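You operate a simulated robot arm through the tools that you are given. There is no shell and no other tool.

You run a simulated robot arm. Do the job below in one go: nothing can be reset, and whatever is moved stays where it is left.

## Task
Open the centre right drawer, put the teal box from the inside of the centre right drawer on the purple tray and shut the drawer again. Turn the green dispenser knob to 20 ml. Open the cupboard door, put the grey vial from the cream bench on the upper shelf of the small cupboard, then shut the door. Fetch the blue filter and set it on the violet bench. The order is free. Set down upright: teal box, grey vial, blue filter.
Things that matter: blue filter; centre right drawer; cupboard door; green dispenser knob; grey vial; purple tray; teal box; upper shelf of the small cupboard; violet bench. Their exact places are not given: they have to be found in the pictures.

It is judged by the outcome, as a careful person would: the job done as asked, and still so three seconds after it is handed in. It fails if anything else is knocked over, pushed out of place, dropped, spilled or broken.

## Robot
A 7-joint arm with a two-finger parallel gripper on a trunk, on a base that moves. Base frame: it is fixed to the floor where the robot stands at the start and does not move with it; the origin is under the middle of the robot, x ahead of it, y to its left, z up. Readings come in mm, rad, newtons and seconds.
With the tool pointing down near the work surface it reaches from about 240 to 700 mm from the robot's upright axis, wherever it stands. Its first joint turns from -2.897 to 2.897 rad. Places, roughly: blue filter (6x6x9 cm) [-4300, 4000, 900]; centre right drawer [-2300, -2000, 500]; cupboard door [4900, 5300, 400]; green dispenser knob [3000, 200, 900]; grey vial [4750, 5250, 1000]; purple tray (22x19x3 cm) [-2200, 1200, 800]; teal box (13x6x8 cm) [-2200, -2000, 500]; upper shelf of the small cupboard [4700, 5300, 500]; violet bench [-1600, 4000, 900]. Payload 3.43 kg.
Tool frame: the origin (TCP) lies between the finger pads and is the grasp point; the fingertips stand 34 mm ahead of it; z points along the fingers, y is the line along which they close. Largest opening 128 mm; finger width 24, thickness 12; the body of the gripper, 48 by 130 mm, starts 96 mm behind the TCP.
Orientation is that of the tool frame in the base frame, as [roll, pitch, yaw] about the fixed x, y, z axes, in that order (R = Rz(yaw) Ry(pitch) Rx(roll)). With the fingers straight down and closing along the base's y, the tool's x points along the base's -x, its y along +y and its z along -z.

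## Interface
- The arm moves only by the tool apply_moves. Its argument "commands" is one flat list of numbers, 7 for each row, row after row: the shift along the tool's x, y, z in units of 400 mm (1.0 is 400 mm), then the turn, a rotation vector about the tool's x, y, z in units of 180 degrees (1.0 is 180 degrees), then the gripper command, from -1 (shut) to 1 (fully open), values between in proportion. In form: [dx, dy, dz, ax, ay, az, fingers, dx, dy, dz, ax, ay, az, fingers, ...]. A call has 1 to 20 rows; each row is the pose to reach, as a shift and turn from the pose commanded when the call began, along the tool's axes at that moment. A call with a number of a shift or a turn outside -1 to 1 is refused whole. Rows are played at 5 a second. More than 50 mm and 0.15 rad between two rows, or a gripper value outside its range, and nothing of the call is played. A pose out of reach is approached as far as the arm can. The call stops where the force on the tool passes 40 N (or 10 N more than at its start, if that is more) or the arm is blocked; 0.2 s more then pass. The fingers move at their own pace (about 108 mm/s each) and stop on an object; they squeeze with about 30 N. The grip force told is the motor's: it shows also when the fingers shut on nothing. Time passes only in rows, and 0.2 s behind the last, so rows that repeat a pose let the fingers close. The reply holds the time, the measured pose of the TCP, the force on the tool along the base axes, the opening and the grip force, in the units named above and with some noise, with the torque about the TCP (base axes, N m) and any sound that the robot's microphone picked up.
- Cameras (640 x 400 px; columns grow to the right, rows downward): "scene" is now at [8.2, 120, 1460.2]; the picture's right is [-0.07, -1.00, 0.00], its down [-0.54, 0.04, -0.84] and it looks along [0.84, -0.06, -0.54] (base axes); focal length 290 px, centre (320, 200). "wrist" rides on the gripper at [76, -11, -160] in the tool frame; the picture's right is [0.15, 0.99, 0.00], its down [-0.88, 0.13, -0.46] and it looks along [-0.45, 0.07, 0.89] (tool axes); focal length 234 px, centre (320, 200).
- camera(camera): a new picture of that camera. It takes no simulated time.
- slide_trunk(by): slides the trunk up (or, below 0, down) by that many mm; the arm and the scene camera ride with it, the base frame stays. It gives what a move gives, with no picture.
- steer(legs): drives the robot by 1 to 6 legs, each [ahead, left, turn to the left] in mm, mm and rad, along the robot's own axes; the way and the turn of a leg run together, so that a leg with both is an arc; at most 1500 mm and 3.142 rad a leg. The arm and the cameras ride along, it lands a little off, and it stops where it bumps. It gives what a move gives.
- pan_tilt(pan, tilt): turns the head with the scene camera to pan (to the left, within 1.501 rad either way) and tilt (down, from -0.506 to 1.204), counted from straight ahead of the robot. It gives what a move gives.
- locate(camera, pixels): for up to 12 pixels [column, row] of the newest picture of that camera ("zoom" is the newest enlarged one), the place [x, y, z] in the base frame of the surface seen there, good to about 3 mm, but the place of the scene camera against the robot may be out by one fixed shift of up to 25 mm in any direction. It takes no simulated time.
- inspect(camera, box): a new picture of the part [left, top, right, bottom] of that camera's present view, enlarged. It takes no simulated time.
- close_job(): hands the job in; it is judged then, once.

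Unless the task says otherwise, let go and move clear before handing in.

The tools are called after "Emit:" as a command line: name --argument value ..., lists and objects as JSON in quotes. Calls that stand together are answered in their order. apply_moves: Moves the arm, as the interface text tells. Its arguments: {"type":"object","properties":{"commands":{"type":"array","items":{"type":"number"}}},"required":["commands"]} The other tools are called the same way: slide_trunk (by) moves the trunk up or down; steer (legs) drives the base; pan_tilt (pan, tilt) turns the head that bears the scene camera; camera (camera) takes a picture; locate (camera, pixels) gives the place of the surface under pixels of a picture; inspect (camera, box) takes an enlarged picture of a part of a camera's view; close_job () hands the job in.

At the start:

```text
time_s: 0.0
eef_pos: [461.6, 146.1, 831.5]
orientation: [3.137, -0.001, -3.141]
force: [-0.3, -0.2, 1.1]
torque: [-0.05, 0.01, 0.01]
width: 128.0
finger_force: 0.1
trunk travel left (down, up): [-150.0, 174.0]
robot x, y, heading: [0.3, 0.4, -0.0]
head pan, tilt (commanded): [-0.068, 0.567]
```

scene: 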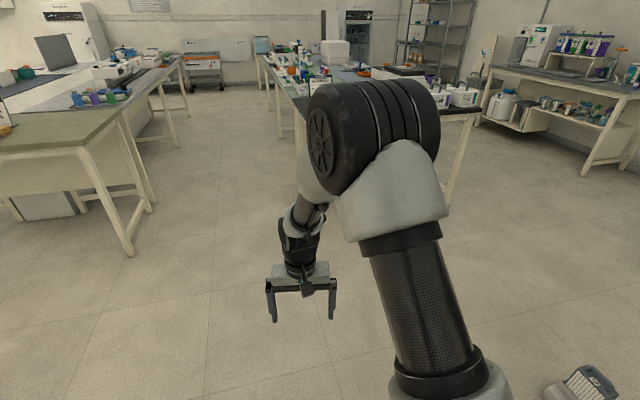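
wrist: 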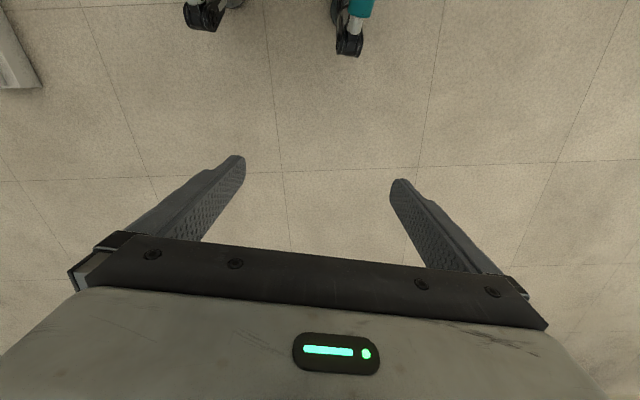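

The scene picture shows a lab with benches ahead, the arm in the middle of the view, and a clear floor around the robot. I'll look around with the head first to map the room.

Emit:
pan_tilt --pan 0.9 --tilt 0.3

Emit:
camera --camera "scene"

Emit:
pan_tilt --pan -0.7 --tilt 0.3

Emit:
camera --camera "scene"

Emit:
pan_tilt --pan 0.0 --tilt 0.25

Emit:
camera --camera "scene"

Emit:
pan_tilt --pan 1.5 --tilt 0.3

Emit:
camera --camera "scene"

Emit:
pan_tilt --pan -1.5 --tilt 0.3

Emit:
camera --camera "scene"

```text
time_s: 1.2
eef_pos: [461.4, 146.0, 831.5]
orientation: [3.14, 0.0, -3.141]
force: [0.5, -0.4, 0.8]
torque: [0.01, -0.01, -0.03]
width: 128.0
finger_force: 0.1
trunk travel left (down, up): [-150.0, 174.0]
robot x, y, heading: [-2.1, 1.3, 0.002]
head pan, tilt (commanded): [0.901, 0.3]
```

```text
taken
```

scene: 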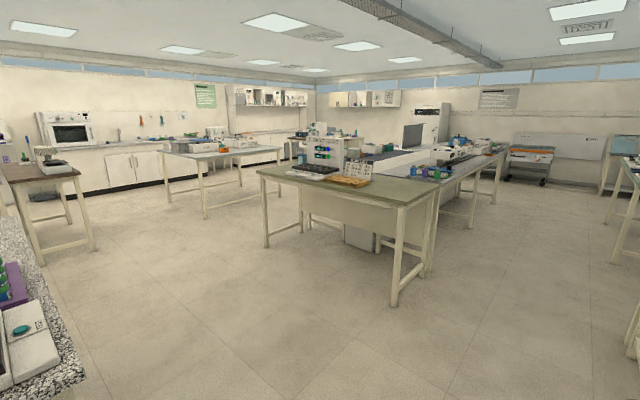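

```text
time_s: 2.9
eef_pos: [462.4, 146.6, 831.5]
orientation: [3.139, 0.001, 3.141]
force: [-0.2, 0.1, -0.1]
torque: [-0.02, 0.01, -0.04]
width: 128.0
finger_force: 0.1
trunk travel left (down, up): [-150.0, 174.0]
robot x, y, heading: [0.9, 2.1, 0.002]
head pan, tilt (commanded): [-0.7, 0.3]
```

```text
taken
```

scene: 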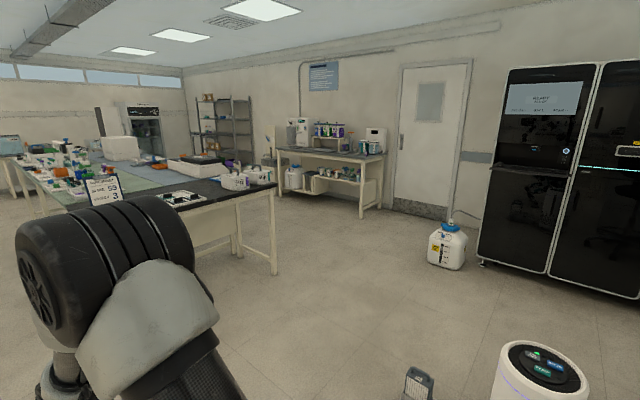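

```text
time_s: 4.0
eef_pos: [461.7, 145.4, 830.8]
orientation: [3.14, 0.0, 3.141]
force: [-0.2, 0.6, -0.1]
torque: [0.01, -0.01, 0.0]
width: 128.1
finger_force: 0.0
trunk travel left (down, up): [-150.0, 174.0]
robot x, y, heading: [0.2, 0.1, -0.002]
head pan, tilt (commanded): [0.0, 0.25]
```

```text
taken
```

scene: 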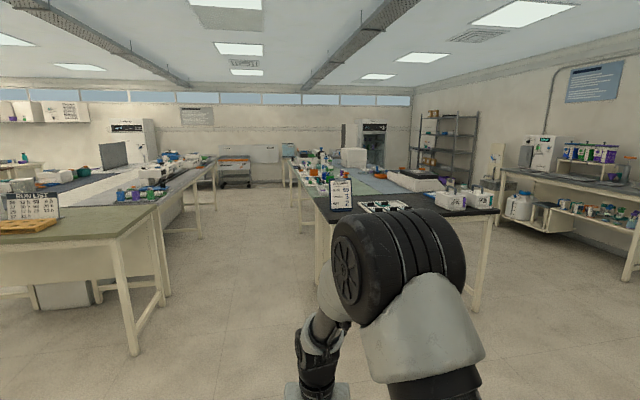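

```text
time_s: 5.6
eef_pos: [461.9, 146.7, 831.6]
orientation: [3.141, 0.0, -3.141]
force: [0.1, 1.3, -0.4]
torque: [0.02, -0.01, 0.02]
width: 128.1
finger_force: 0.0
trunk travel left (down, up): [-150.0, 174.0]
robot x, y, heading: [0.9, 0.0, -0.001]
head pan, tilt (commanded): [1.499, 0.3]
```

```text
taken
```

scene: 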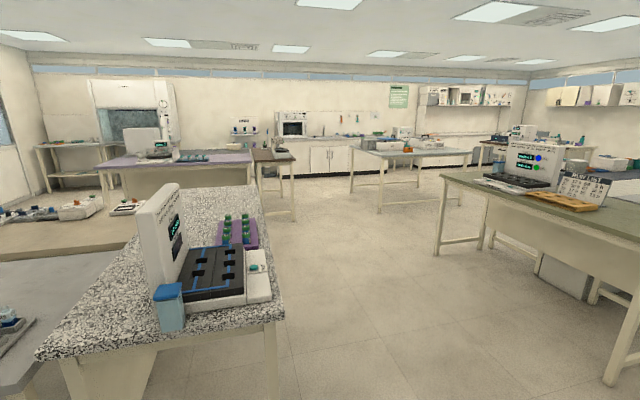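

```text
time_s: 8.2
eef_pos: [461.5, 146.1, 832.0]
orientation: [3.139, -0.001, -3.14]
force: [0.0, -0.2, 0.8]
torque: [-0.04, -0.03, 0.0]
width: 128.0
finger_force: 0.1
trunk travel left (down, up): [-150.0, 174.0]
robot x, y, heading: [-3.6, -0.0, 0.002]
head pan, tilt (commanded): [-1.499, 0.3]
```

```text
taken
```

scene: 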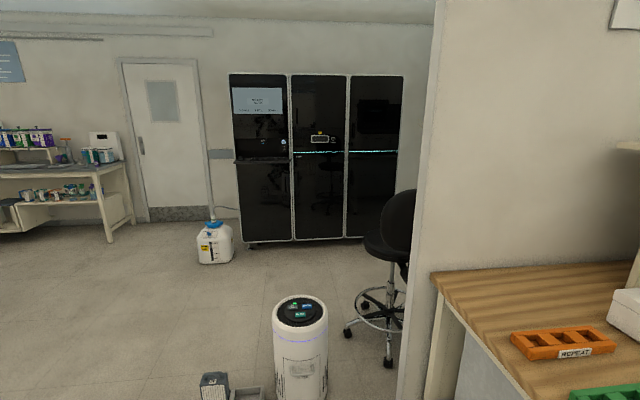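

The views show the violet bench (lilac top, around [175,163] in the left view) and a wooden bench to the rear right. I'll locate some landmarks from this last picture, then look at the others.

Emit:
locate --camera "scene" --pixels '[[440, 280], [500, 370], [300, 300], [215, 385], [370, 330], [425, 360], [560, 345], [215, 240], [620, 390]]'

Emit:
pan_tilt --pan 1.5 --tilt 0.5

Emit:
camera --camera "scene"

```text
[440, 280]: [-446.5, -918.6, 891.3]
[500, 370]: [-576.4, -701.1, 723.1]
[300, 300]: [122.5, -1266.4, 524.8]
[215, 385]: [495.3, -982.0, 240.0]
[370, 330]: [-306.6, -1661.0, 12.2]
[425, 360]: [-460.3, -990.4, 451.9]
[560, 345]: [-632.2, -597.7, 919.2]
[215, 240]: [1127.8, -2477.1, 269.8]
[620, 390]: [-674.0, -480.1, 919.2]
```

```text
time_s: 10.8
eef_pos: [461.5, 146.7, 832.2]
orientation: [3.138, -0.001, -3.14]
force: [0.3, 0.2, -0.3]
torque: [-0.02, 0.06, 0.01]
width: 128.3
finger_force: 0.2
trunk travel left (down, up): [-150.0, 174.0]
robot x, y, heading: [0.7, 1.6, 0.0]
head pan, tilt (commanded): [1.499, 0.499]
```

```text
taken
```

scene: 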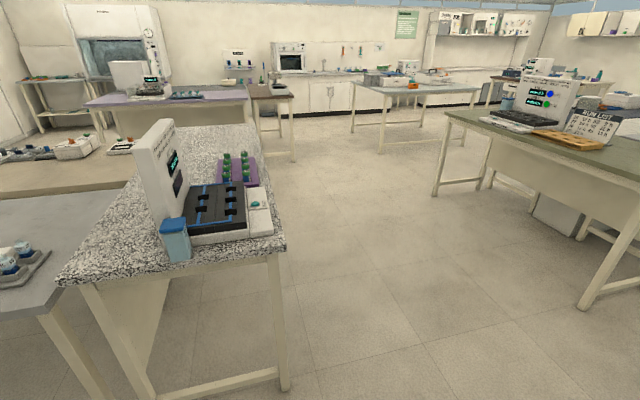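

Emit:
locate --camera "scene" --pixels '[[280, 245], [65, 280], [250, 130], [285, 385], [170, 100], [250, 95], [270, 92], [400, 88], [450, 115], [590, 150], [20, 210], [60, 175]]'

Emit:
inspect --camera "scene" --box '[0, 40, 320, 240]'

Emit:
inspect --camera "scene" --box '[320, 0, 640, 200]'

```text
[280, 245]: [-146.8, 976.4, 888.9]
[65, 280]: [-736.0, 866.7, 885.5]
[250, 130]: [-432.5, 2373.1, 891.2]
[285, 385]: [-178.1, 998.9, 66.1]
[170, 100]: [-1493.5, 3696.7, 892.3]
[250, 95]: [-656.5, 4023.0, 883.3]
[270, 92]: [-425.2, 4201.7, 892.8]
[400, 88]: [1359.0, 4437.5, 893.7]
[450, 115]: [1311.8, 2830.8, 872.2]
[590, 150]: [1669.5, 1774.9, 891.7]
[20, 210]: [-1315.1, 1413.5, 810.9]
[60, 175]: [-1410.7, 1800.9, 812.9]
```

```text
2.00 times, centred on (160, 140) of scene
```

zoom: 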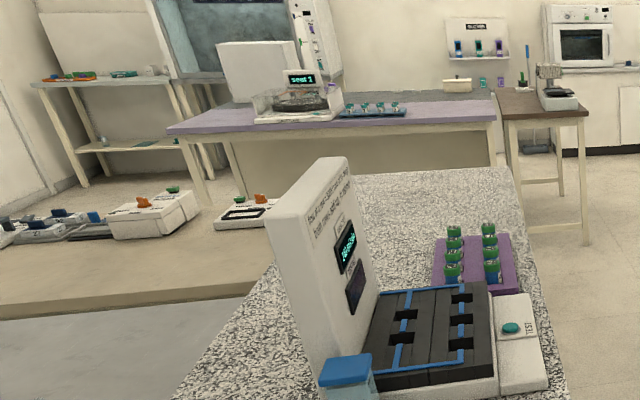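

```text
2.00 times, centred on (480, 100) of scene
```

zoom: 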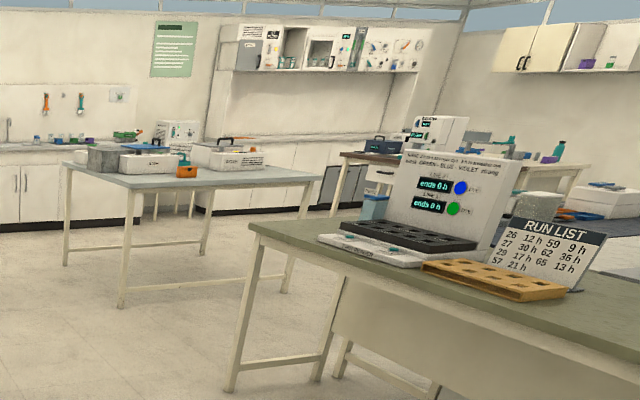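

The bench tops are located (speckled bench corner at about [-147, 976], lilac bench near y 3700–4000). I'll turn around in place to see behind; the nearest bench corners are about 1 m away.

Emit:
steer --legs '[[0, 0, 3.1]]'

Emit:
pan_tilt --pan 0.75 --tilt 0.3

Emit:
camera --camera "scene"

Emit:
pan_tilt --pan -0.75 --tilt 0.3

Emit:
camera --camera "scene"

Emit:
pan_tilt --pan 0.0 --tilt 0.3

Emit:
camera --camera "scene"

```text
time_s: 18.6
eef_pos: [-470.2, -115.1, 831.4]
orientation: [3.14, -0.001, -0.064]
force: [-0.2, 0.8, -0.7]
torque: [0.01, 0.02, -0.02]
width: 128.1
finger_force: 0.1
trunk travel left (down, up): [-150.0, 174.0]
robot x, y, heading: [0.5, 0.7, 3.073]
head pan, tilt (commanded): [1.499, 0.499]
```

```text
time_s: 19.7
eef_pos: [-471.2, -115.9, 832.0]
orientation: [3.14, 0.001, -0.064]
force: [0.0, -0.1, -0.3]
torque: [0.0, -0.05, -0.04]
width: 128.0
finger_force: 0.1
trunk travel left (down, up): [-150.0, 174.0]
robot x, y, heading: [0.6, -0.5, 3.072]
head pan, tilt (commanded): [0.75, 0.3]
```

```text
taken
```

scene: 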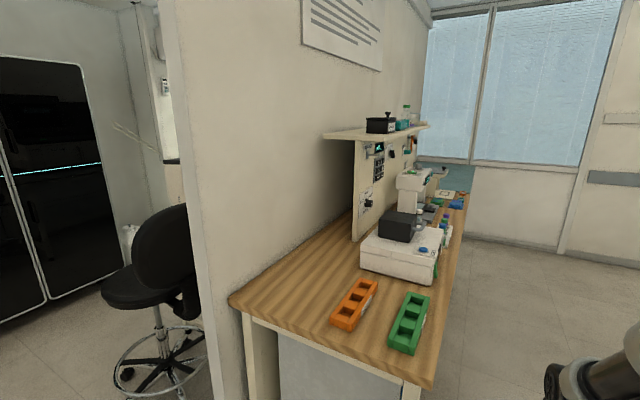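

```text
time_s: 21.3
eef_pos: [-469.6, -114.2, 830.7]
orientation: [3.14, 0.001, -0.065]
force: [0.1, -0.1, 0.2]
torque: [-0.02, -0.05, -0.03]
width: 127.9
finger_force: 0.0
trunk travel left (down, up): [-150.0, 174.0]
robot x, y, heading: [-0.1, -2.6, 3.07]
head pan, tilt (commanded): [-0.75, 0.3]
```

```text
taken
```

scene: 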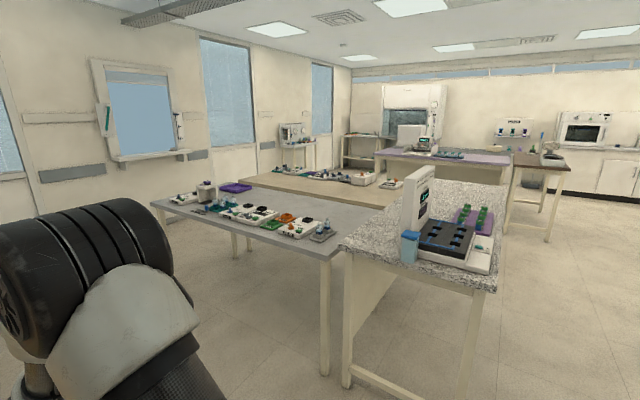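

```text
time_s: 22.4
eef_pos: [-470.2, -115.7, 830.4]
orientation: [3.141, 0.001, -0.065]
force: [-0.1, -0.4, 0.0]
torque: [-0.03, 0.02, -0.03]
width: 127.9
finger_force: 0.0
trunk travel left (down, up): [-150.0, 174.0]
robot x, y, heading: [-2.1, 0.8, 3.076]
head pan, tilt (commanded): [0.0, 0.3]
```

```text
taken
```

scene: 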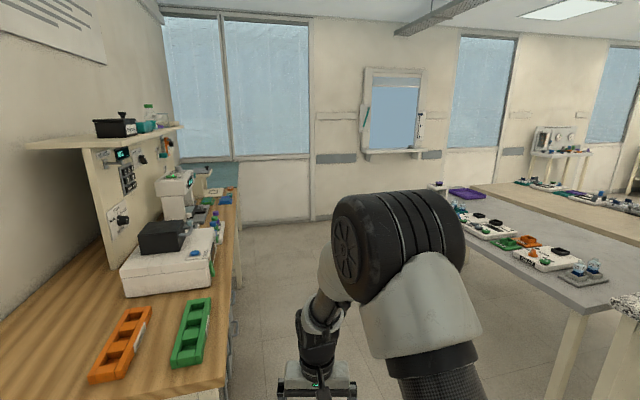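

The grey bench with a purple tray (pixel [465,193]) lies ahead right, and the wood bench runs along a partition on the left. I'll locate these and zoom in.

Emit:
locate --camera "scene" --pixels '[[465, 193], [228, 385], [237, 195], [245, 260], [210, 190], [550, 305], [395, 150], [240, 190], [300, 240], [85, 380], [470, 187], [560, 150]]'

Emit:
inspect --camera "scene" --box '[400, 150, 640, 300]'

Emit:
inspect --camera "scene" --box '[60, 80, 300, 230]'

```text
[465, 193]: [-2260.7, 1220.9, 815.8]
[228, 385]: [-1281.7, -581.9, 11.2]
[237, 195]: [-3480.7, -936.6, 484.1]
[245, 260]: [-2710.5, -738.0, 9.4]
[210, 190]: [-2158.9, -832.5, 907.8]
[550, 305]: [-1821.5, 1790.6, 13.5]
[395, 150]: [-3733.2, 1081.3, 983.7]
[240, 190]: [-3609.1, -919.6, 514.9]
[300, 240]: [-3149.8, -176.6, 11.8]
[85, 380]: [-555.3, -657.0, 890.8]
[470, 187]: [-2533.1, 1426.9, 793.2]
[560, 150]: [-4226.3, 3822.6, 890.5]
```

```text
2.67 times, centred on (520, 225) of scene
```

zoom: 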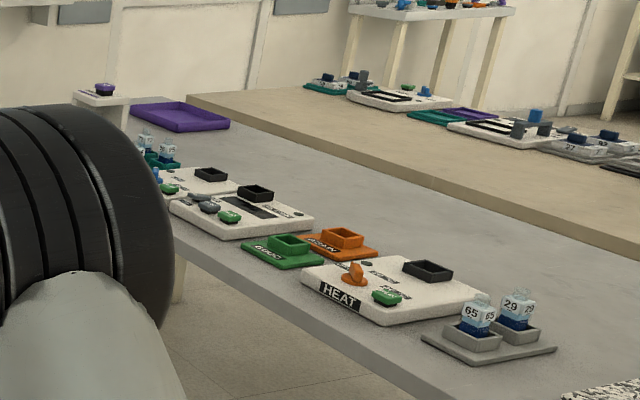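

```text
2.67 times, centred on (180, 155) of scene
```

zoom: 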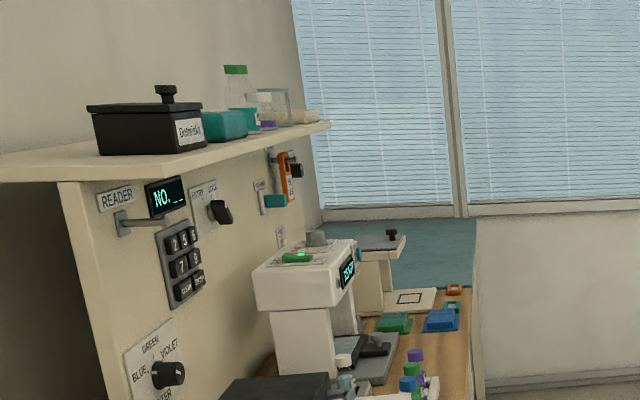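

The corridor between the wood bench (edge y≈-580) and grey bench is open. I'll drive ahead 1500 mm along it and look left for the drawers.

Emit:
steer --legs '[[0, 0, 0.066], [1500, 0, 0]]'

Emit:
pan_tilt --pan 0.9 --tilt 0.4

Emit:
camera --camera "scene"

Emit:
pan_tilt --pan -0.9 --tilt 0.4

Emit:
camera --camera "scene"

```text
time_s: 30.4
eef_pos: [-1983.4, -123.4, 831.8]
orientation: [3.14, 0.001, -0.02]
force: [0.9, -0.1, 0.1]
torque: [-0.01, -0.03, 0.0]
width: 128.1
finger_force: 0.0
trunk travel left (down, up): [-150.0, 174.0]
robot x, y, heading: [-1518.1, 14.6, 3.124]
head pan, tilt (commanded): [0.0, 0.3]
```

```text
time_s: 31.6
eef_pos: [-1983.0, -123.5, 832.8]
orientation: [3.139, -0.002, -0.019]
force: [0.1, -0.2, 0.5]
torque: [-0.01, -0.05, -0.01]
width: 128.1
finger_force: 0.0
trunk travel left (down, up): [-150.0, 174.0]
robot x, y, heading: [-1518.5, 15.0, 3.122]
head pan, tilt (commanded): [0.901, 0.4]
```

```text
taken
```

scene: 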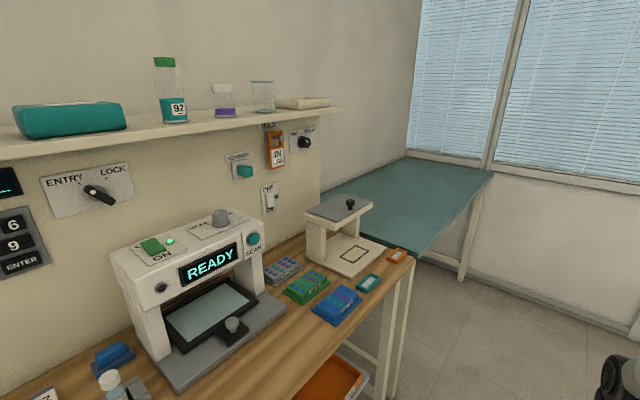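

```text
time_s: 33.4
eef_pos: [-1983.0, -122.4, 831.9]
orientation: [3.14, 0.0, -0.02]
force: [0.2, -0.1, -0.2]
torque: [-0.04, 0.0, -0.01]
width: 128.0
finger_force: 0.1
trunk travel left (down, up): [-150.0, 174.0]
robot x, y, heading: [-1516.4, 14.7, 3.117]
head pan, tilt (commanded): [-0.901, 0.4]
```

```text
taken
```

scene: 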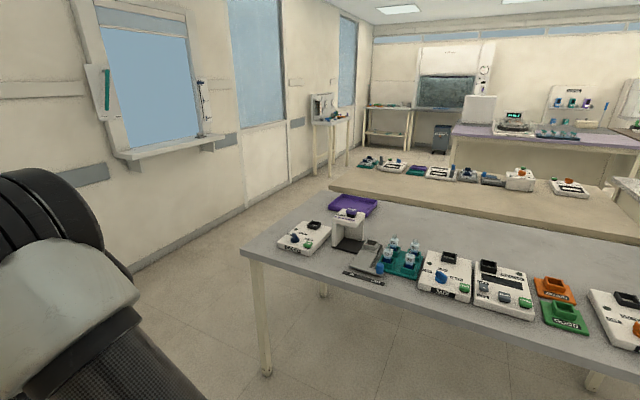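

Left of the robot are the wood bench and, beyond it, a teal counter ([430,190]). Right is the grey bench with the purple tray at [352,205]. I'll locate their edges.

Emit:
locate --camera "scene" --pixels '[[245, 252], [410, 200], [352, 203], [352, 212], [330, 210], [330, 195], [378, 202], [330, 275], [268, 372], [530, 335], [430, 203], [600, 205]]'

Emit:
inspect --camera "scene" --box '[240, 170, 480, 320]'

Emit:
pan_tilt --pan 0.7 --tilt 0.5

Emit:
camera --camera "scene"

```text
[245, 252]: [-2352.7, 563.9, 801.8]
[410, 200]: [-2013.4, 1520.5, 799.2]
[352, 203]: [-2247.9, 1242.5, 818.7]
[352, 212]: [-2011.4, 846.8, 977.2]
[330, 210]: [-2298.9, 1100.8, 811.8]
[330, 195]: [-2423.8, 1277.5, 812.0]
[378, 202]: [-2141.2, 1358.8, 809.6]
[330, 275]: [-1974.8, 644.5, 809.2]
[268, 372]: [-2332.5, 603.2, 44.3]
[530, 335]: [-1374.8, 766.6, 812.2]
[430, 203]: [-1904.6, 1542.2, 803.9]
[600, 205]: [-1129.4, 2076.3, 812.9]
```

```text
2.67 times, centred on (360, 245) of scene
```

zoom: 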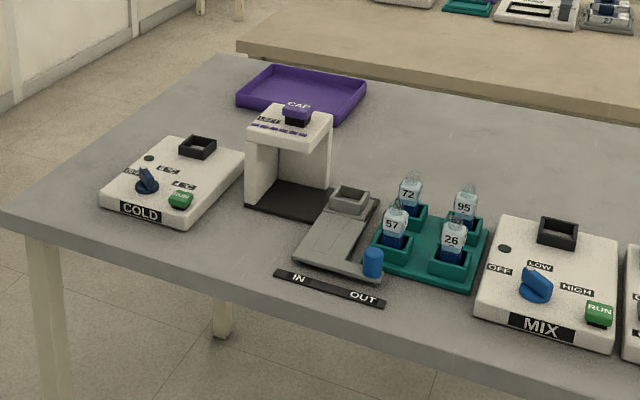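

```text
time_s: 35.0
eef_pos: [-1982.0, -122.7, 830.1]
orientation: [3.141, -0.001, -0.018]
force: [-0.1, 0.9, -0.3]
torque: [-0.03, -0.02, -0.01]
width: 127.8
finger_force: 0.1
trunk travel left (down, up): [-150.0, 174.0]
robot x, y, heading: [-1518.8, 13.7, 3.125]
head pan, tilt (commanded): [0.7, 0.499]
```

```text
taken
```

scene: 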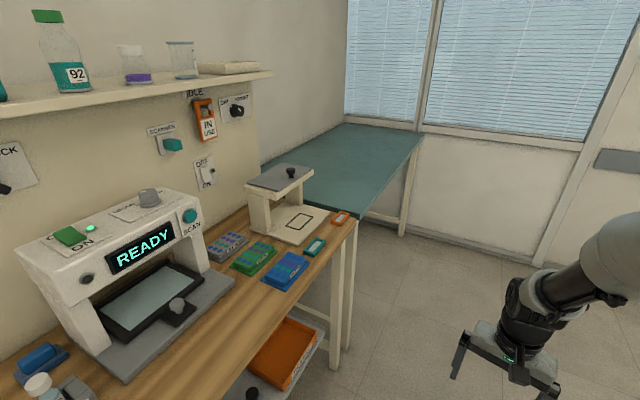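

The teal counter spans behind the wood bench; the drawers may be beneath it. I'll locate its corners.

Emit:
locate --camera "scene" --pixels '[[422, 137], [345, 125], [362, 213], [265, 170], [400, 235], [355, 220], [345, 345], [385, 270], [300, 150], [560, 260], [290, 375], [380, 320]]'

Emit:
inspect --camera "scene" --box '[240, 110, 440, 235]'

```text
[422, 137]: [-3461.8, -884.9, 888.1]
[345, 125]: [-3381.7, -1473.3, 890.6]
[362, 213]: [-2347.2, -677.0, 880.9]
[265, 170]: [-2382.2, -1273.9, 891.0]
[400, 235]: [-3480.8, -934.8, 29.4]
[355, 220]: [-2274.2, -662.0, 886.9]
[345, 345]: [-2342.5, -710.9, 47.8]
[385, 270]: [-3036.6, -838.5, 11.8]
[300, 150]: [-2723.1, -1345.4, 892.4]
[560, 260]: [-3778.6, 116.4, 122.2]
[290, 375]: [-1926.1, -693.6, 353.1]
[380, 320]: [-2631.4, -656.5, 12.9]
```

```text
3.20 times, centred on (340, 172) of scene
```

zoom: 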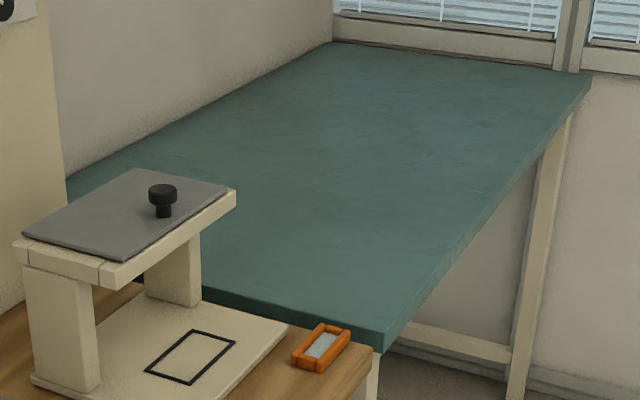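

The teal counter has only legs and a wall behind it (y≈-1470), so the drawers at y≈-2000 must be in the alcove behind the partition, entered past the chair. I'll back up and turn to face that side.

Emit:
steer --legs '[[-1700, 0, 0]]'

Emit:
steer --legs '[[-1500, 0, 0]]'

Emit:
steer --legs '[[0, 0, 1.59], [0, 450, 0]]'

Emit:
pan_tilt --pan -0.3 --tilt 0.4

Emit:
camera --camera "scene"

Emit:
pan_tilt --pan 0.6 --tilt 0.4

Emit:
camera --camera "scene"

```text
refused: -1700 is not a number from -1500 to 1500
```

```text
time_s: 42.5
eef_pos: [-467.9, -140.2, 830.5]
orientation: [3.14, 0.001, 0.021]
force: [0.5, -0.1, -0.4]
torque: [0.03, 0.0, -0.02]
width: 127.7
finger_force: 0.1
trunk travel left (down, up): [-150.0, 174.0]
robot x, y, heading: [-9.5, 14.1, -3.12]
head pan, tilt (commanded): [0.7, 0.499]
```

```text
time_s: 51.3
eef_pos: [599.9, -429.6, 831.9]
orientation: [3.139, -0.001, 1.595]
force: [1.3, -0.4, 0.1]
torque: [0.02, 0.01, 0.0]
width: 128.2
finger_force: 0.1
trunk travel left (down, up): [-150.0, 174.0]
robot x, y, heading: [442.1, 26.1, -1.543]
head pan, tilt (commanded): [0.7, 0.499]
```

```text
time_s: 52.6
eef_pos: [598.6, -430.4, 831.0]
orientation: [3.139, -0.001, 1.595]
force: [0.9, -0.2, 0.1]
torque: [0.04, -0.01, 0.0]
width: 128.3
finger_force: 0.1
trunk travel left (down, up): [-150.0, 174.0]
robot x, y, heading: [442.4, 29.3, -1.543]
head pan, tilt (commanded): [-0.3, 0.4]
```

```text
taken
```

scene: 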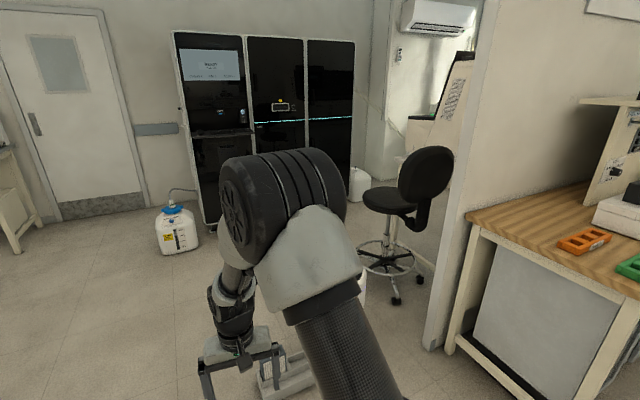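

```text
time_s: 53.8
eef_pos: [598.9, -430.1, 831.1]
orientation: [3.138, -0.001, 1.594]
force: [0.2, 0.5, 0.1]
torque: [0.02, 0.0, 0.01]
width: 127.9
finger_force: 0.1
trunk travel left (down, up): [-150.0, 174.0]
robot x, y, heading: [439.8, 24.1, -1.547]
head pan, tilt (commanded): [0.6, 0.4]
```

```text
taken
```

scene: 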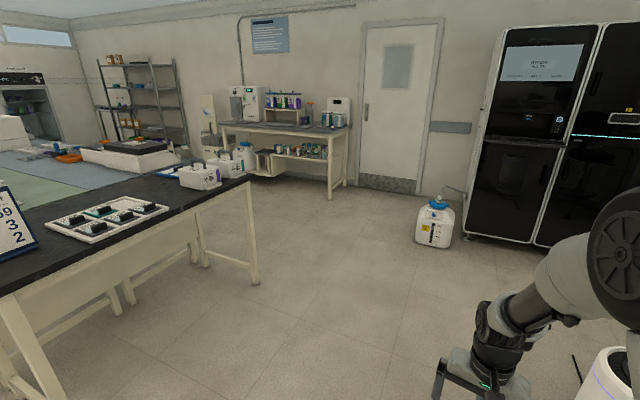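

The alcove opening is beyond the chair ([400,190]). I'll locate the obstacles here to plan a path to the right side of the canister.

Emit:
locate --camera "scene" --pixels '[[255, 282], [250, 180], [437, 245], [470, 232], [545, 245], [610, 370], [40, 390], [560, 300], [390, 300], [450, 240]]'

Emit:
pan_tilt --pan -0.3 --tilt 0.7

Emit:
camera --camera "scene"

```text
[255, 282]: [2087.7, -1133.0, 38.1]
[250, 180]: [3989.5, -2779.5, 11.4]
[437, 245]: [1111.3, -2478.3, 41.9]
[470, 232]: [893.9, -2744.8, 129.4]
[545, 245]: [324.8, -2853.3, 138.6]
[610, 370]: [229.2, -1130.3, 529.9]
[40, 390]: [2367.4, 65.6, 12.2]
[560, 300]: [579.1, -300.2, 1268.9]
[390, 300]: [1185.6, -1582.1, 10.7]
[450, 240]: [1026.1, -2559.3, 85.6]
```

```text
time_s: 55.0
eef_pos: [598.9, -431.8, 831.2]
orientation: [3.14, 0.0, 1.596]
force: [0.1, 0.1, 0.0]
torque: [-0.02, 0.0, 0.02]
width: 128.3
finger_force: 0.0
trunk travel left (down, up): [-150.0, 174.0]
robot x, y, heading: [440.3, 26.7, -1.544]
head pan, tilt (commanded): [-0.3, 0.7]
```

```text
taken
```

scene: 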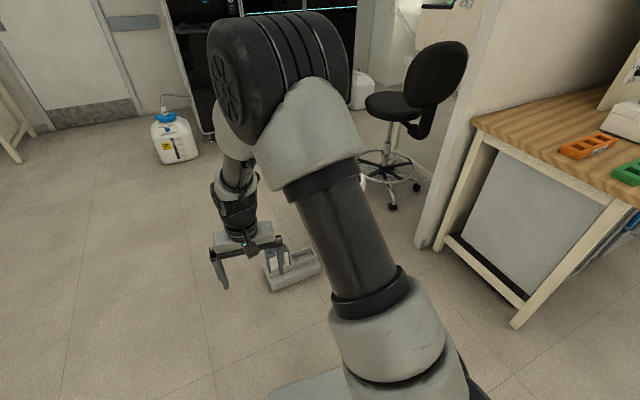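

Clear floor runs at x≈1050 between the floor gadget/canister and the black bench. I'll drive left 600, ahead 1750 and then face -x to look into the alcove.

Emit:
steer --legs '[[0, 600, 0], [1500, 0, 0], [350, 0, 0], [0, 0, -1.58]]'

Emit:
pan_tilt --pan 0.25 --tilt 0.4

Emit:
camera --camera "scene"

Emit:
pan_tilt --pan -0.35 --tilt 0.4

Emit:
camera --camera "scene"

```text
time_s: 74.2
eef_pos: [627.8, -1973.8, 831.8]
orientation: [-3.141, -0.001, -0.002]
force: [-0.2, 0.5, -0.5]
torque: [-0.01, 0.0, 0.0]
width: 127.9
finger_force: 0.2
trunk travel left (down, up): [-150.0, 174.0]
robot x, y, heading: [1086.7, -1825.9, 3.137]
head pan, tilt (commanded): [-0.3, 0.7]
```

```text
time_s: 75.1
eef_pos: [626.0, -1973.6, 829.9]
orientation: [3.14, -0.001, -0.003]
force: [-0.9, 0.5, -0.1]
torque: [0.02, -0.02, -0.05]
width: 128.0
finger_force: 0.1
trunk travel left (down, up): [-150.0, 174.0]
robot x, y, heading: [1091.9, -1827.9, 3.134]
head pan, tilt (commanded): [0.25, 0.4]
```

```text
taken
```

scene: 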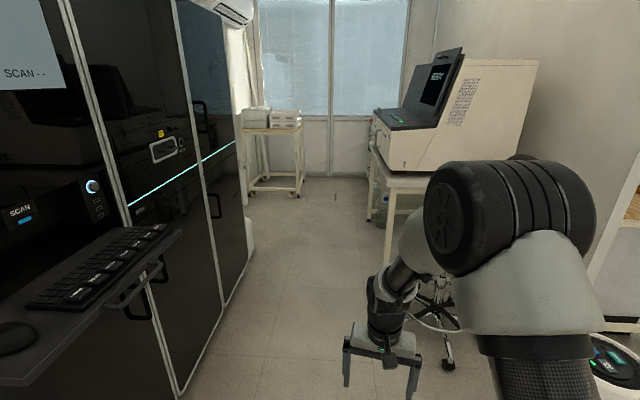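

```text
time_s: 76.1
eef_pos: [626.4, -1974.2, 830.1]
orientation: [3.14, 0.002, -0.003]
force: [-0.2, 0.9, -0.2]
torque: [-0.02, -0.02, 0.01]
width: 128.2
finger_force: 0.0
trunk travel left (down, up): [-150.0, 174.0]
robot x, y, heading: [1086.9, -1830.3, 3.136]
head pan, tilt (commanded): [-0.351, 0.4]
```

```text
taken
```

scene: 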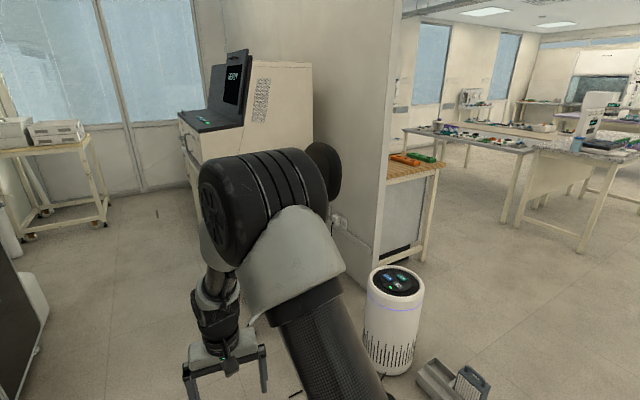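

The alcove holds a cream machine with a laptop ([440,110] in the first view) and a small cart at the far end. I'll locate them to see what's at [-2300,-2000].

Emit:
pan_tilt --pan 0.25 --tilt 0.4

Emit:
camera --camera "scene"

Emit:
locate --camera "scene" --pixels '[[370, 120], [425, 150], [375, 150], [390, 255], [270, 130], [300, 190], [240, 260], [180, 385], [370, 215], [330, 170], [420, 330], [450, 360]]'

Emit:
inspect --camera "scene" --box '[220, 40, 460, 260]'

```text
time_s: 77.1
eef_pos: [626.8, -1974.4, 830.5]
orientation: [3.14, 0.0, -0.005]
force: [0.2, -0.1, -0.4]
torque: [0.0, 0.02, -0.02]
width: 127.9
finger_force: 0.0
trunk travel left (down, up): [-150.0, 174.0]
robot x, y, heading: [1087.3, -1831.0, 3.138]
head pan, tilt (commanded): [0.25, 0.4]
```

```text
taken
```

scene: 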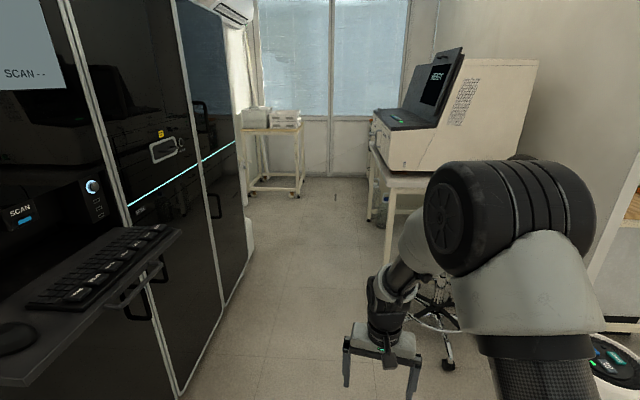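

```text
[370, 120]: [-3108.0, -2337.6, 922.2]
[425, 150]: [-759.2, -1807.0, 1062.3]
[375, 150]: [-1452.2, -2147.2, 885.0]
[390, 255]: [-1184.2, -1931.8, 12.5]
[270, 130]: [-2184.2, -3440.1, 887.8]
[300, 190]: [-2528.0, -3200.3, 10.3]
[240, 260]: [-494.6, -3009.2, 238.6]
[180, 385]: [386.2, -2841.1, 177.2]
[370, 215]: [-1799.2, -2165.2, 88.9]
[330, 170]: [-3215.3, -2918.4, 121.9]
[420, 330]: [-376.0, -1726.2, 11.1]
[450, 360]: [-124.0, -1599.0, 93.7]
```

```text
1.82 times, centred on (340, 150) of scene
```

zoom: 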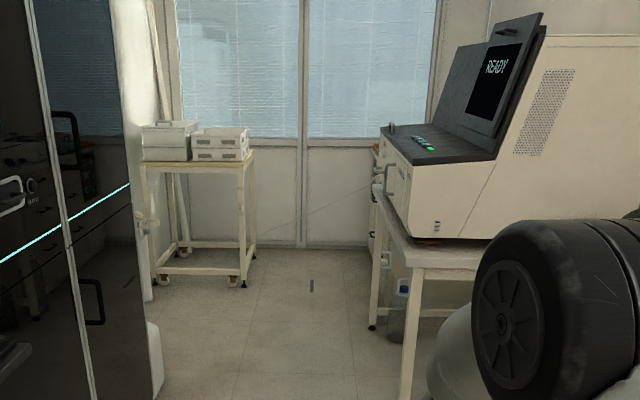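

The black cabinet's reflection shows a drawer unit beyond the machine. I'll check the clearance past the keyboard shelf and chair before driving in.

Emit:
locate --camera "scene" --pixels '[[180, 237], [30, 383], [120, 305], [225, 300], [215, 215], [445, 365], [240, 135], [160, 270]]'

Emit:
pan_tilt --pan 0.4 --tilt 0.7

Emit:
camera --camera "scene"

```text
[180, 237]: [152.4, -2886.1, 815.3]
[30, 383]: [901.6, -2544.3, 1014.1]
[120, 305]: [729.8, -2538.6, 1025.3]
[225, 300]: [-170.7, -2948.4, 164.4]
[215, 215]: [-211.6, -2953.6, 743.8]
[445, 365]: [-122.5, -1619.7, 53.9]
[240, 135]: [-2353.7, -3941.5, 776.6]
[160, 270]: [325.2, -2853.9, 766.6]
```

```text
time_s: 77.9
eef_pos: [626.6, -1973.2, 831.5]
orientation: [3.14, -0.001, -0.004]
force: [0.1, 0.7, -0.3]
torque: [-0.03, 0.02, 0.0]
width: 127.9
finger_force: 0.0
trunk travel left (down, up): [-150.0, 174.0]
robot x, y, heading: [1088.7, -1832.4, 3.136]
head pan, tilt (commanded): [0.4, 0.7]
```

```text
taken
```

scene: 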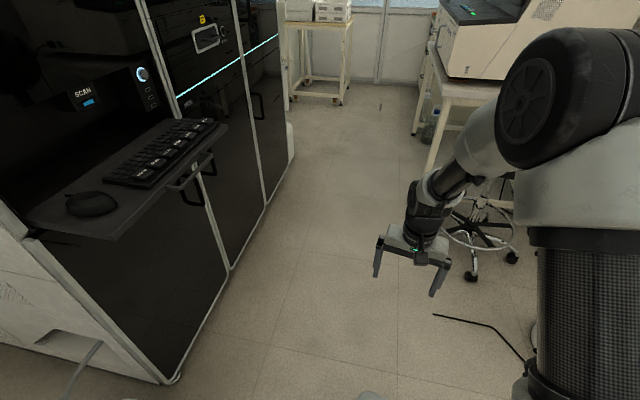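

The keyboard shelf's edge lies near y≈-2540 at z≈1020. I'll check the chair's casters and centre the arm in front of the robot to make it narrower.

Emit:
locate --camera "scene" --pixels '[[470, 278], [510, 260], [227, 265], [175, 380], [440, 315], [290, 155], [425, 165], [385, 105]]'

Emit:
apply_moves --commands '[0.0, -0.12, -0.05, 0, 0, 0, 0, 0.05, -0.24, -0.1, 0, 0, 0, -0.5, 0.1, -0.36, -0.15, 0, 0, 0, -1, 0.1, -0.36, -0.15, 0, 0, 0, -1]'

```text
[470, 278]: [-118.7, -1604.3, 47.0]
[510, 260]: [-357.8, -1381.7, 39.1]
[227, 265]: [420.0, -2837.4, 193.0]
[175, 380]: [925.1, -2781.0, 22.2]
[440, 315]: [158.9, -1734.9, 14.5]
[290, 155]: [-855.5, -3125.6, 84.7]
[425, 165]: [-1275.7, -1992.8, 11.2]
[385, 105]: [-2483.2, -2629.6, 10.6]
```

```text
refused: row 1 steps farther than a row can; nothing moved
```

The casters' outer points are near y≈-1600 to -1735, leaving a good corridor. Row steps were slightly too large, so I'll use smaller ones.

Emit:
apply_moves --commands '[0.02, -0.09, -0.03, 0, 0, 0, 0.5, 0.04, -0.18, -0.06, 0, 0, 0, 0, 0.06, -0.27, -0.09, 0, 0, 0, -0.5, 0.08, -0.36, -0.12, 0, 0, 0, -1, 0.08, -0.36, -0.12, 0, 0, 0, -1]'

Emit:
steer --legs '[[0, 380, 0], [1400, 0, 0]]'

Emit:
pan_tilt --pan -0.3 --tilt 0.5

Emit:
camera --camera "scene"

Emit:
pan_tilt --pan 0.5 --tilt 0.5

Emit:
camera --camera "scene"

```text
time_s: 79.1
eef_pos: [658.1, -1829.0, 879.6]
orientation: [3.14, -0.001, -0.002]
force: [0.1, -0.8, -0.6]
torque: [-0.03, -0.01, -0.02]
width: 0.0
finger_force: 29.5
trunk travel left (down, up): [-150.0, 174.0]
robot x, y, heading: [1090.4, -1826.3, 3.134]
head pan, tilt (commanded): [0.4, 0.7]
```

```text
time_s: 82.5
eef_pos: [658.6, -2142.9, 879.7]
orientation: [3.139, -0.001, 0.0]
force: [-0.2, 1.0, -0.3]
torque: [-0.03, -0.01, -0.03]
width: 0.0
finger_force: 30.1
trunk travel left (down, up): [-150.0, 174.0]
robot x, y, heading: [1091.5, -2140.6, -3.141]
head pan, tilt (commanded): [0.4, 0.7]
stopped in leg 1: the robot was blocked; the commanded pose is now the measured one
```

```text
time_s: 83.5
eef_pos: [657.9, -2143.1, 880.0]
orientation: [3.14, -0.001, 0.0]
force: [-0.5, -0.6, 0.2]
torque: [0.01, 0.04, 0.02]
width: 0.1
finger_force: 29.8
trunk travel left (down, up): [-150.0, 174.0]
robot x, y, heading: [1089.5, -2140.1, -3.146]
head pan, tilt (commanded): [-0.3, 0.499]
```

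```text
taken
```

scene: 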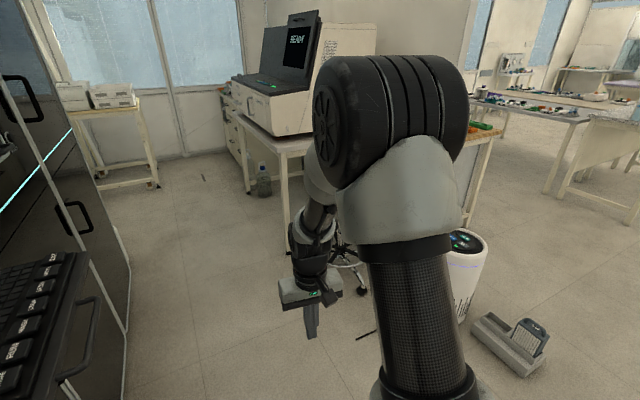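

```text
time_s: 84.7
eef_pos: [658.4, -2142.9, 878.6]
orientation: [3.14, 0.001, 0.0]
force: [0.5, 0.7, 0.5]
torque: [0.0, 0.04, 0.03]
width: 0.0
finger_force: 29.9
trunk travel left (down, up): [-150.0, 174.0]
robot x, y, heading: [1084.6, -2143.5, -3.139]
head pan, tilt (commanded): [0.499, 0.499]
```

```text
taken
```

scene: 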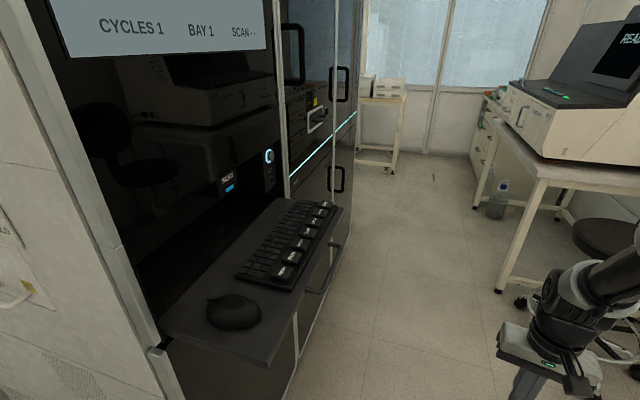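

The robot stopped at y≈-2141, presumably at the jug to its left (near [1100,-2480]). I'll look there to see the jug's state.

Emit:
pan_tilt --pan 1.5 --tilt 1.0

Emit:
camera --camera "scene"

```text
time_s: 85.9
eef_pos: [658.0, -2143.8, 879.0]
orientation: [3.139, 0.001, 0.001]
force: [-0.5, -0.2, 0.5]
torque: [0.0, 0.01, 0.03]
width: 0.0
finger_force: 30.0
trunk travel left (down, up): [-150.0, 174.0]
robot x, y, heading: [1088.1, -2143.9, -3.141]
head pan, tilt (commanded): [1.499, 1.0]
```

```text
taken
```

scene: 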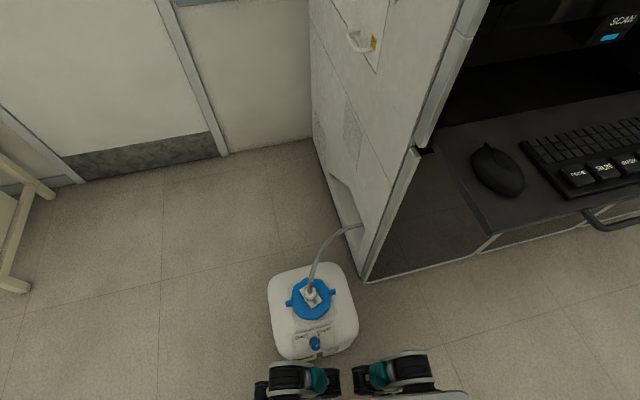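

The jug ([315,310]) still stands right by the robot's wheels. I'll locate it to check that it hasn't moved.

Emit:
locate --camera "scene" --pixels '[[312, 290], [315, 345], [280, 300], [352, 300], [302, 365], [405, 358], [270, 390], [310, 272]]'

```text
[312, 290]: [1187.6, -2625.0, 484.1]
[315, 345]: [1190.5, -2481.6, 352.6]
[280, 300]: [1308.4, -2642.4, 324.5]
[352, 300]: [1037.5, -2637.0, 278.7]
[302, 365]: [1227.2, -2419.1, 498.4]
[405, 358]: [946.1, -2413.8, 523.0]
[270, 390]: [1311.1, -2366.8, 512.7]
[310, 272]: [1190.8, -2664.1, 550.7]
```

The jug's front still reads y≈-2480, so it wasn't moved. The robot's half-width looks about 300 mm; I'll move ahead 400 mm away from the jug (y≈-2120) and look at the chair clearance.

Emit:
steer --legs '[[0, -25, 0], [350, 0, 0]]'

Emit:
pan_tilt --pan 0.25 --tilt 0.7

Emit:
camera --camera "scene"

Emit:
pan_tilt --pan -0.7 --tilt 0.7

Emit:
camera --camera "scene"

```text
time_s: 88.8
eef_pos: [307.2, -2122.3, 878.6]
orientation: [3.14, 0.0, 0.007]
force: [0.0, -0.6, -0.2]
torque: [0.06, -0.01, -0.01]
width: 0.0
finger_force: 29.9
trunk travel left (down, up): [-150.0, 174.0]
robot x, y, heading: [738.9, -2116.3, -3.136]
head pan, tilt (commanded): [1.499, 1.0]
```

```text
time_s: 90.2
eef_pos: [306.8, -2120.9, 878.0]
orientation: [3.141, 0.0, 0.007]
force: [0.3, -0.3, 0.5]
torque: [0.0, -0.01, -0.01]
width: 0.0
finger_force: 30.2
trunk travel left (down, up): [-150.0, 174.0]
robot x, y, heading: [739.6, -2117.5, -3.137]
head pan, tilt (commanded): [0.25, 0.7]
```

```text
taken
```

scene: 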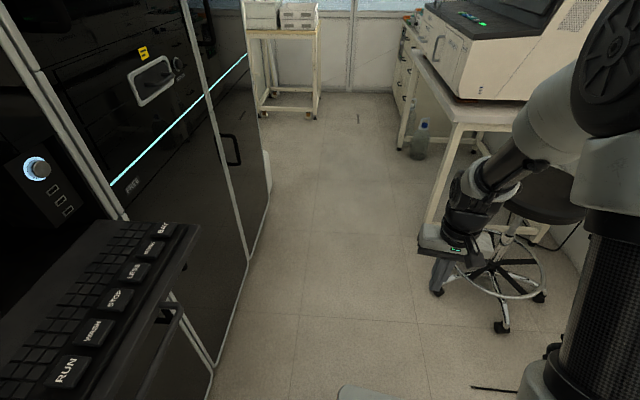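

```text
time_s: 91.4
eef_pos: [307.9, -2121.7, 879.6]
orientation: [3.141, -0.001, 0.007]
force: [-0.6, 0.5, -0.5]
torque: [0.02, 0.01, -0.01]
width: 0.0
finger_force: 30.1
trunk travel left (down, up): [-150.0, 174.0]
robot x, y, heading: [737.7, -2117.4, -3.136]
head pan, tilt (commanded): [-0.7, 0.7]
```

```text
taken
```

scene: 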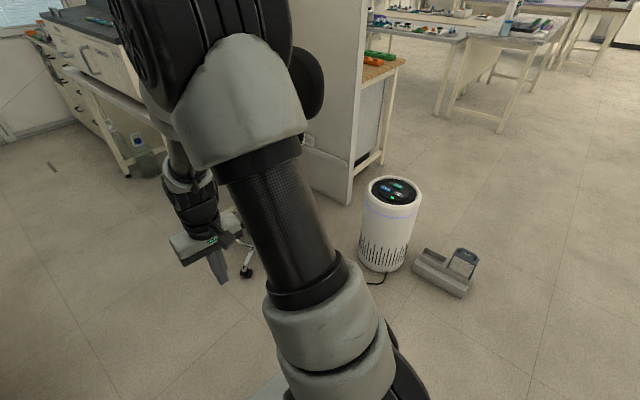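

The drawer unit is now visible behind the machine ([405,80] in the first view, with side handles). I'll locate the casters, shelf and that unit.

Emit:
pan_tilt --pan 0.25 --tilt 0.7

Emit:
camera --camera "scene"

Emit:
locate --camera "scene" --pixels '[[500, 328], [438, 292], [540, 295], [195, 260], [230, 160], [215, 370], [425, 225], [400, 147], [405, 75], [410, 20], [268, 160], [420, 150]]'

Emit:
inspect --camera "scene" --box '[340, 0, 500, 160]'

```text
time_s: 92.7
eef_pos: [307.7, -2122.0, 879.4]
orientation: [3.139, 0.001, 0.008]
force: [-0.5, -0.1, -0.5]
torque: [0.02, -0.03, -0.06]
width: 0.0
finger_force: 30.2
trunk travel left (down, up): [-150.0, 174.0]
robot x, y, heading: [738.7, -2116.8, -3.133]
head pan, tilt (commanded): [0.25, 0.7]
```

```text
taken
```

scene: 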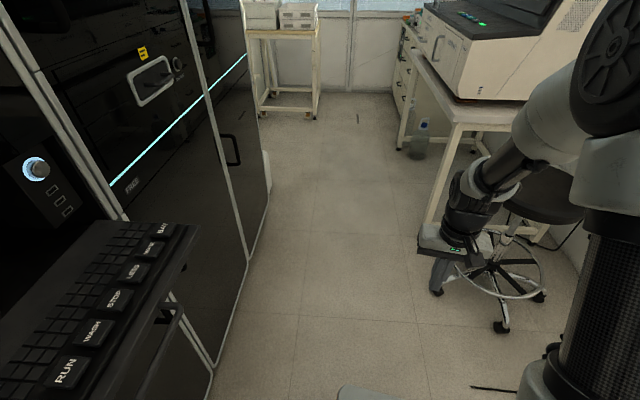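

```text
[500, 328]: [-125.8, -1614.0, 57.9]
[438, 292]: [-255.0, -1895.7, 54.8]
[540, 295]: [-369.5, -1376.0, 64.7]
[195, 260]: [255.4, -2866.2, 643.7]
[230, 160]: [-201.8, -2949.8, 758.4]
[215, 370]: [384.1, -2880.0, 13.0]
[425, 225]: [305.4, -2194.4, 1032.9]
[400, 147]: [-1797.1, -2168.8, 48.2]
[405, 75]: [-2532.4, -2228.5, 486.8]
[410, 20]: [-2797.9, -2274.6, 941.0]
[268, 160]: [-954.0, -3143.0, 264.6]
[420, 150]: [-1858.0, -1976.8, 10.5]
```

```text
2.50 times, centred on (420, 80) of scene
```

zoom: 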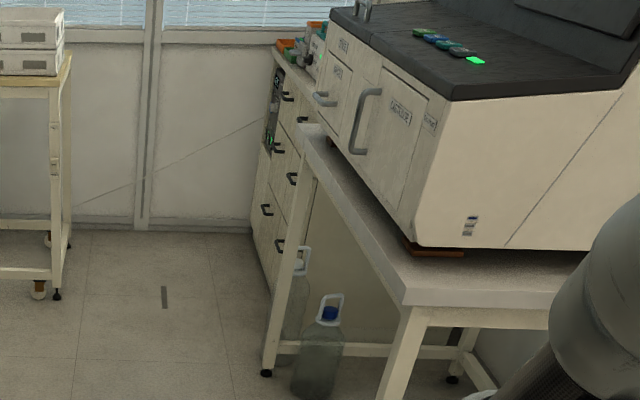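

The drawer unit stands past the machine table (front around y≈-2230). I'll weave through: ahead past the shelf, then diagonal left past the chair and table.

Emit:
steer --legs '[[540, 0, 0], [300, 230, 0], [500, 150, 0], [450, 120, 0]]'

Emit:
pan_tilt --pan -0.3 --tilt 0.5

Emit:
camera --camera "scene"

```text
time_s: 103.2
eef_pos: [-1476.1, -2652.7, 879.2]
orientation: [3.14, 0.001, 0.012]
force: [0.5, -0.8, 0.4]
torque: [-0.01, 0.02, -0.01]
width: 0.1
finger_force: 29.9
trunk travel left (down, up): [-150.0, 174.0]
robot x, y, heading: [-1046.7, -2650.1, -3.129]
head pan, tilt (commanded): [0.25, 0.7]
```

```text
time_s: 104.2
eef_pos: [-1476.3, -2653.2, 879.1]
orientation: [3.139, 0.002, 0.014]
force: [0.1, 0.4, 1.1]
torque: [-0.01, 0.0, -0.01]
width: 0.1
finger_force: 30.0
trunk travel left (down, up): [-150.0, 174.0]
robot x, y, heading: [-1045.4, -2644.6, -3.125]
head pan, tilt (commanded): [-0.3, 0.499]
```

```text
taken
```

scene: 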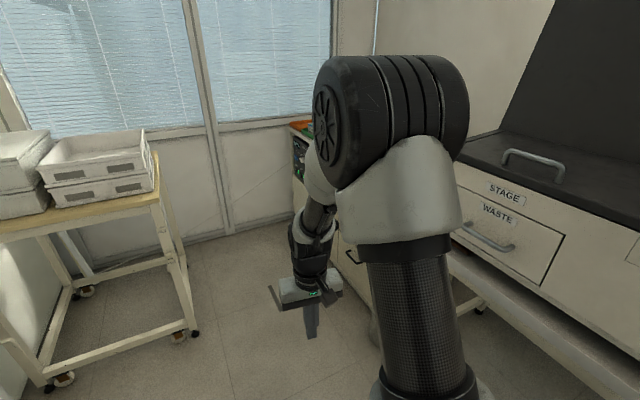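

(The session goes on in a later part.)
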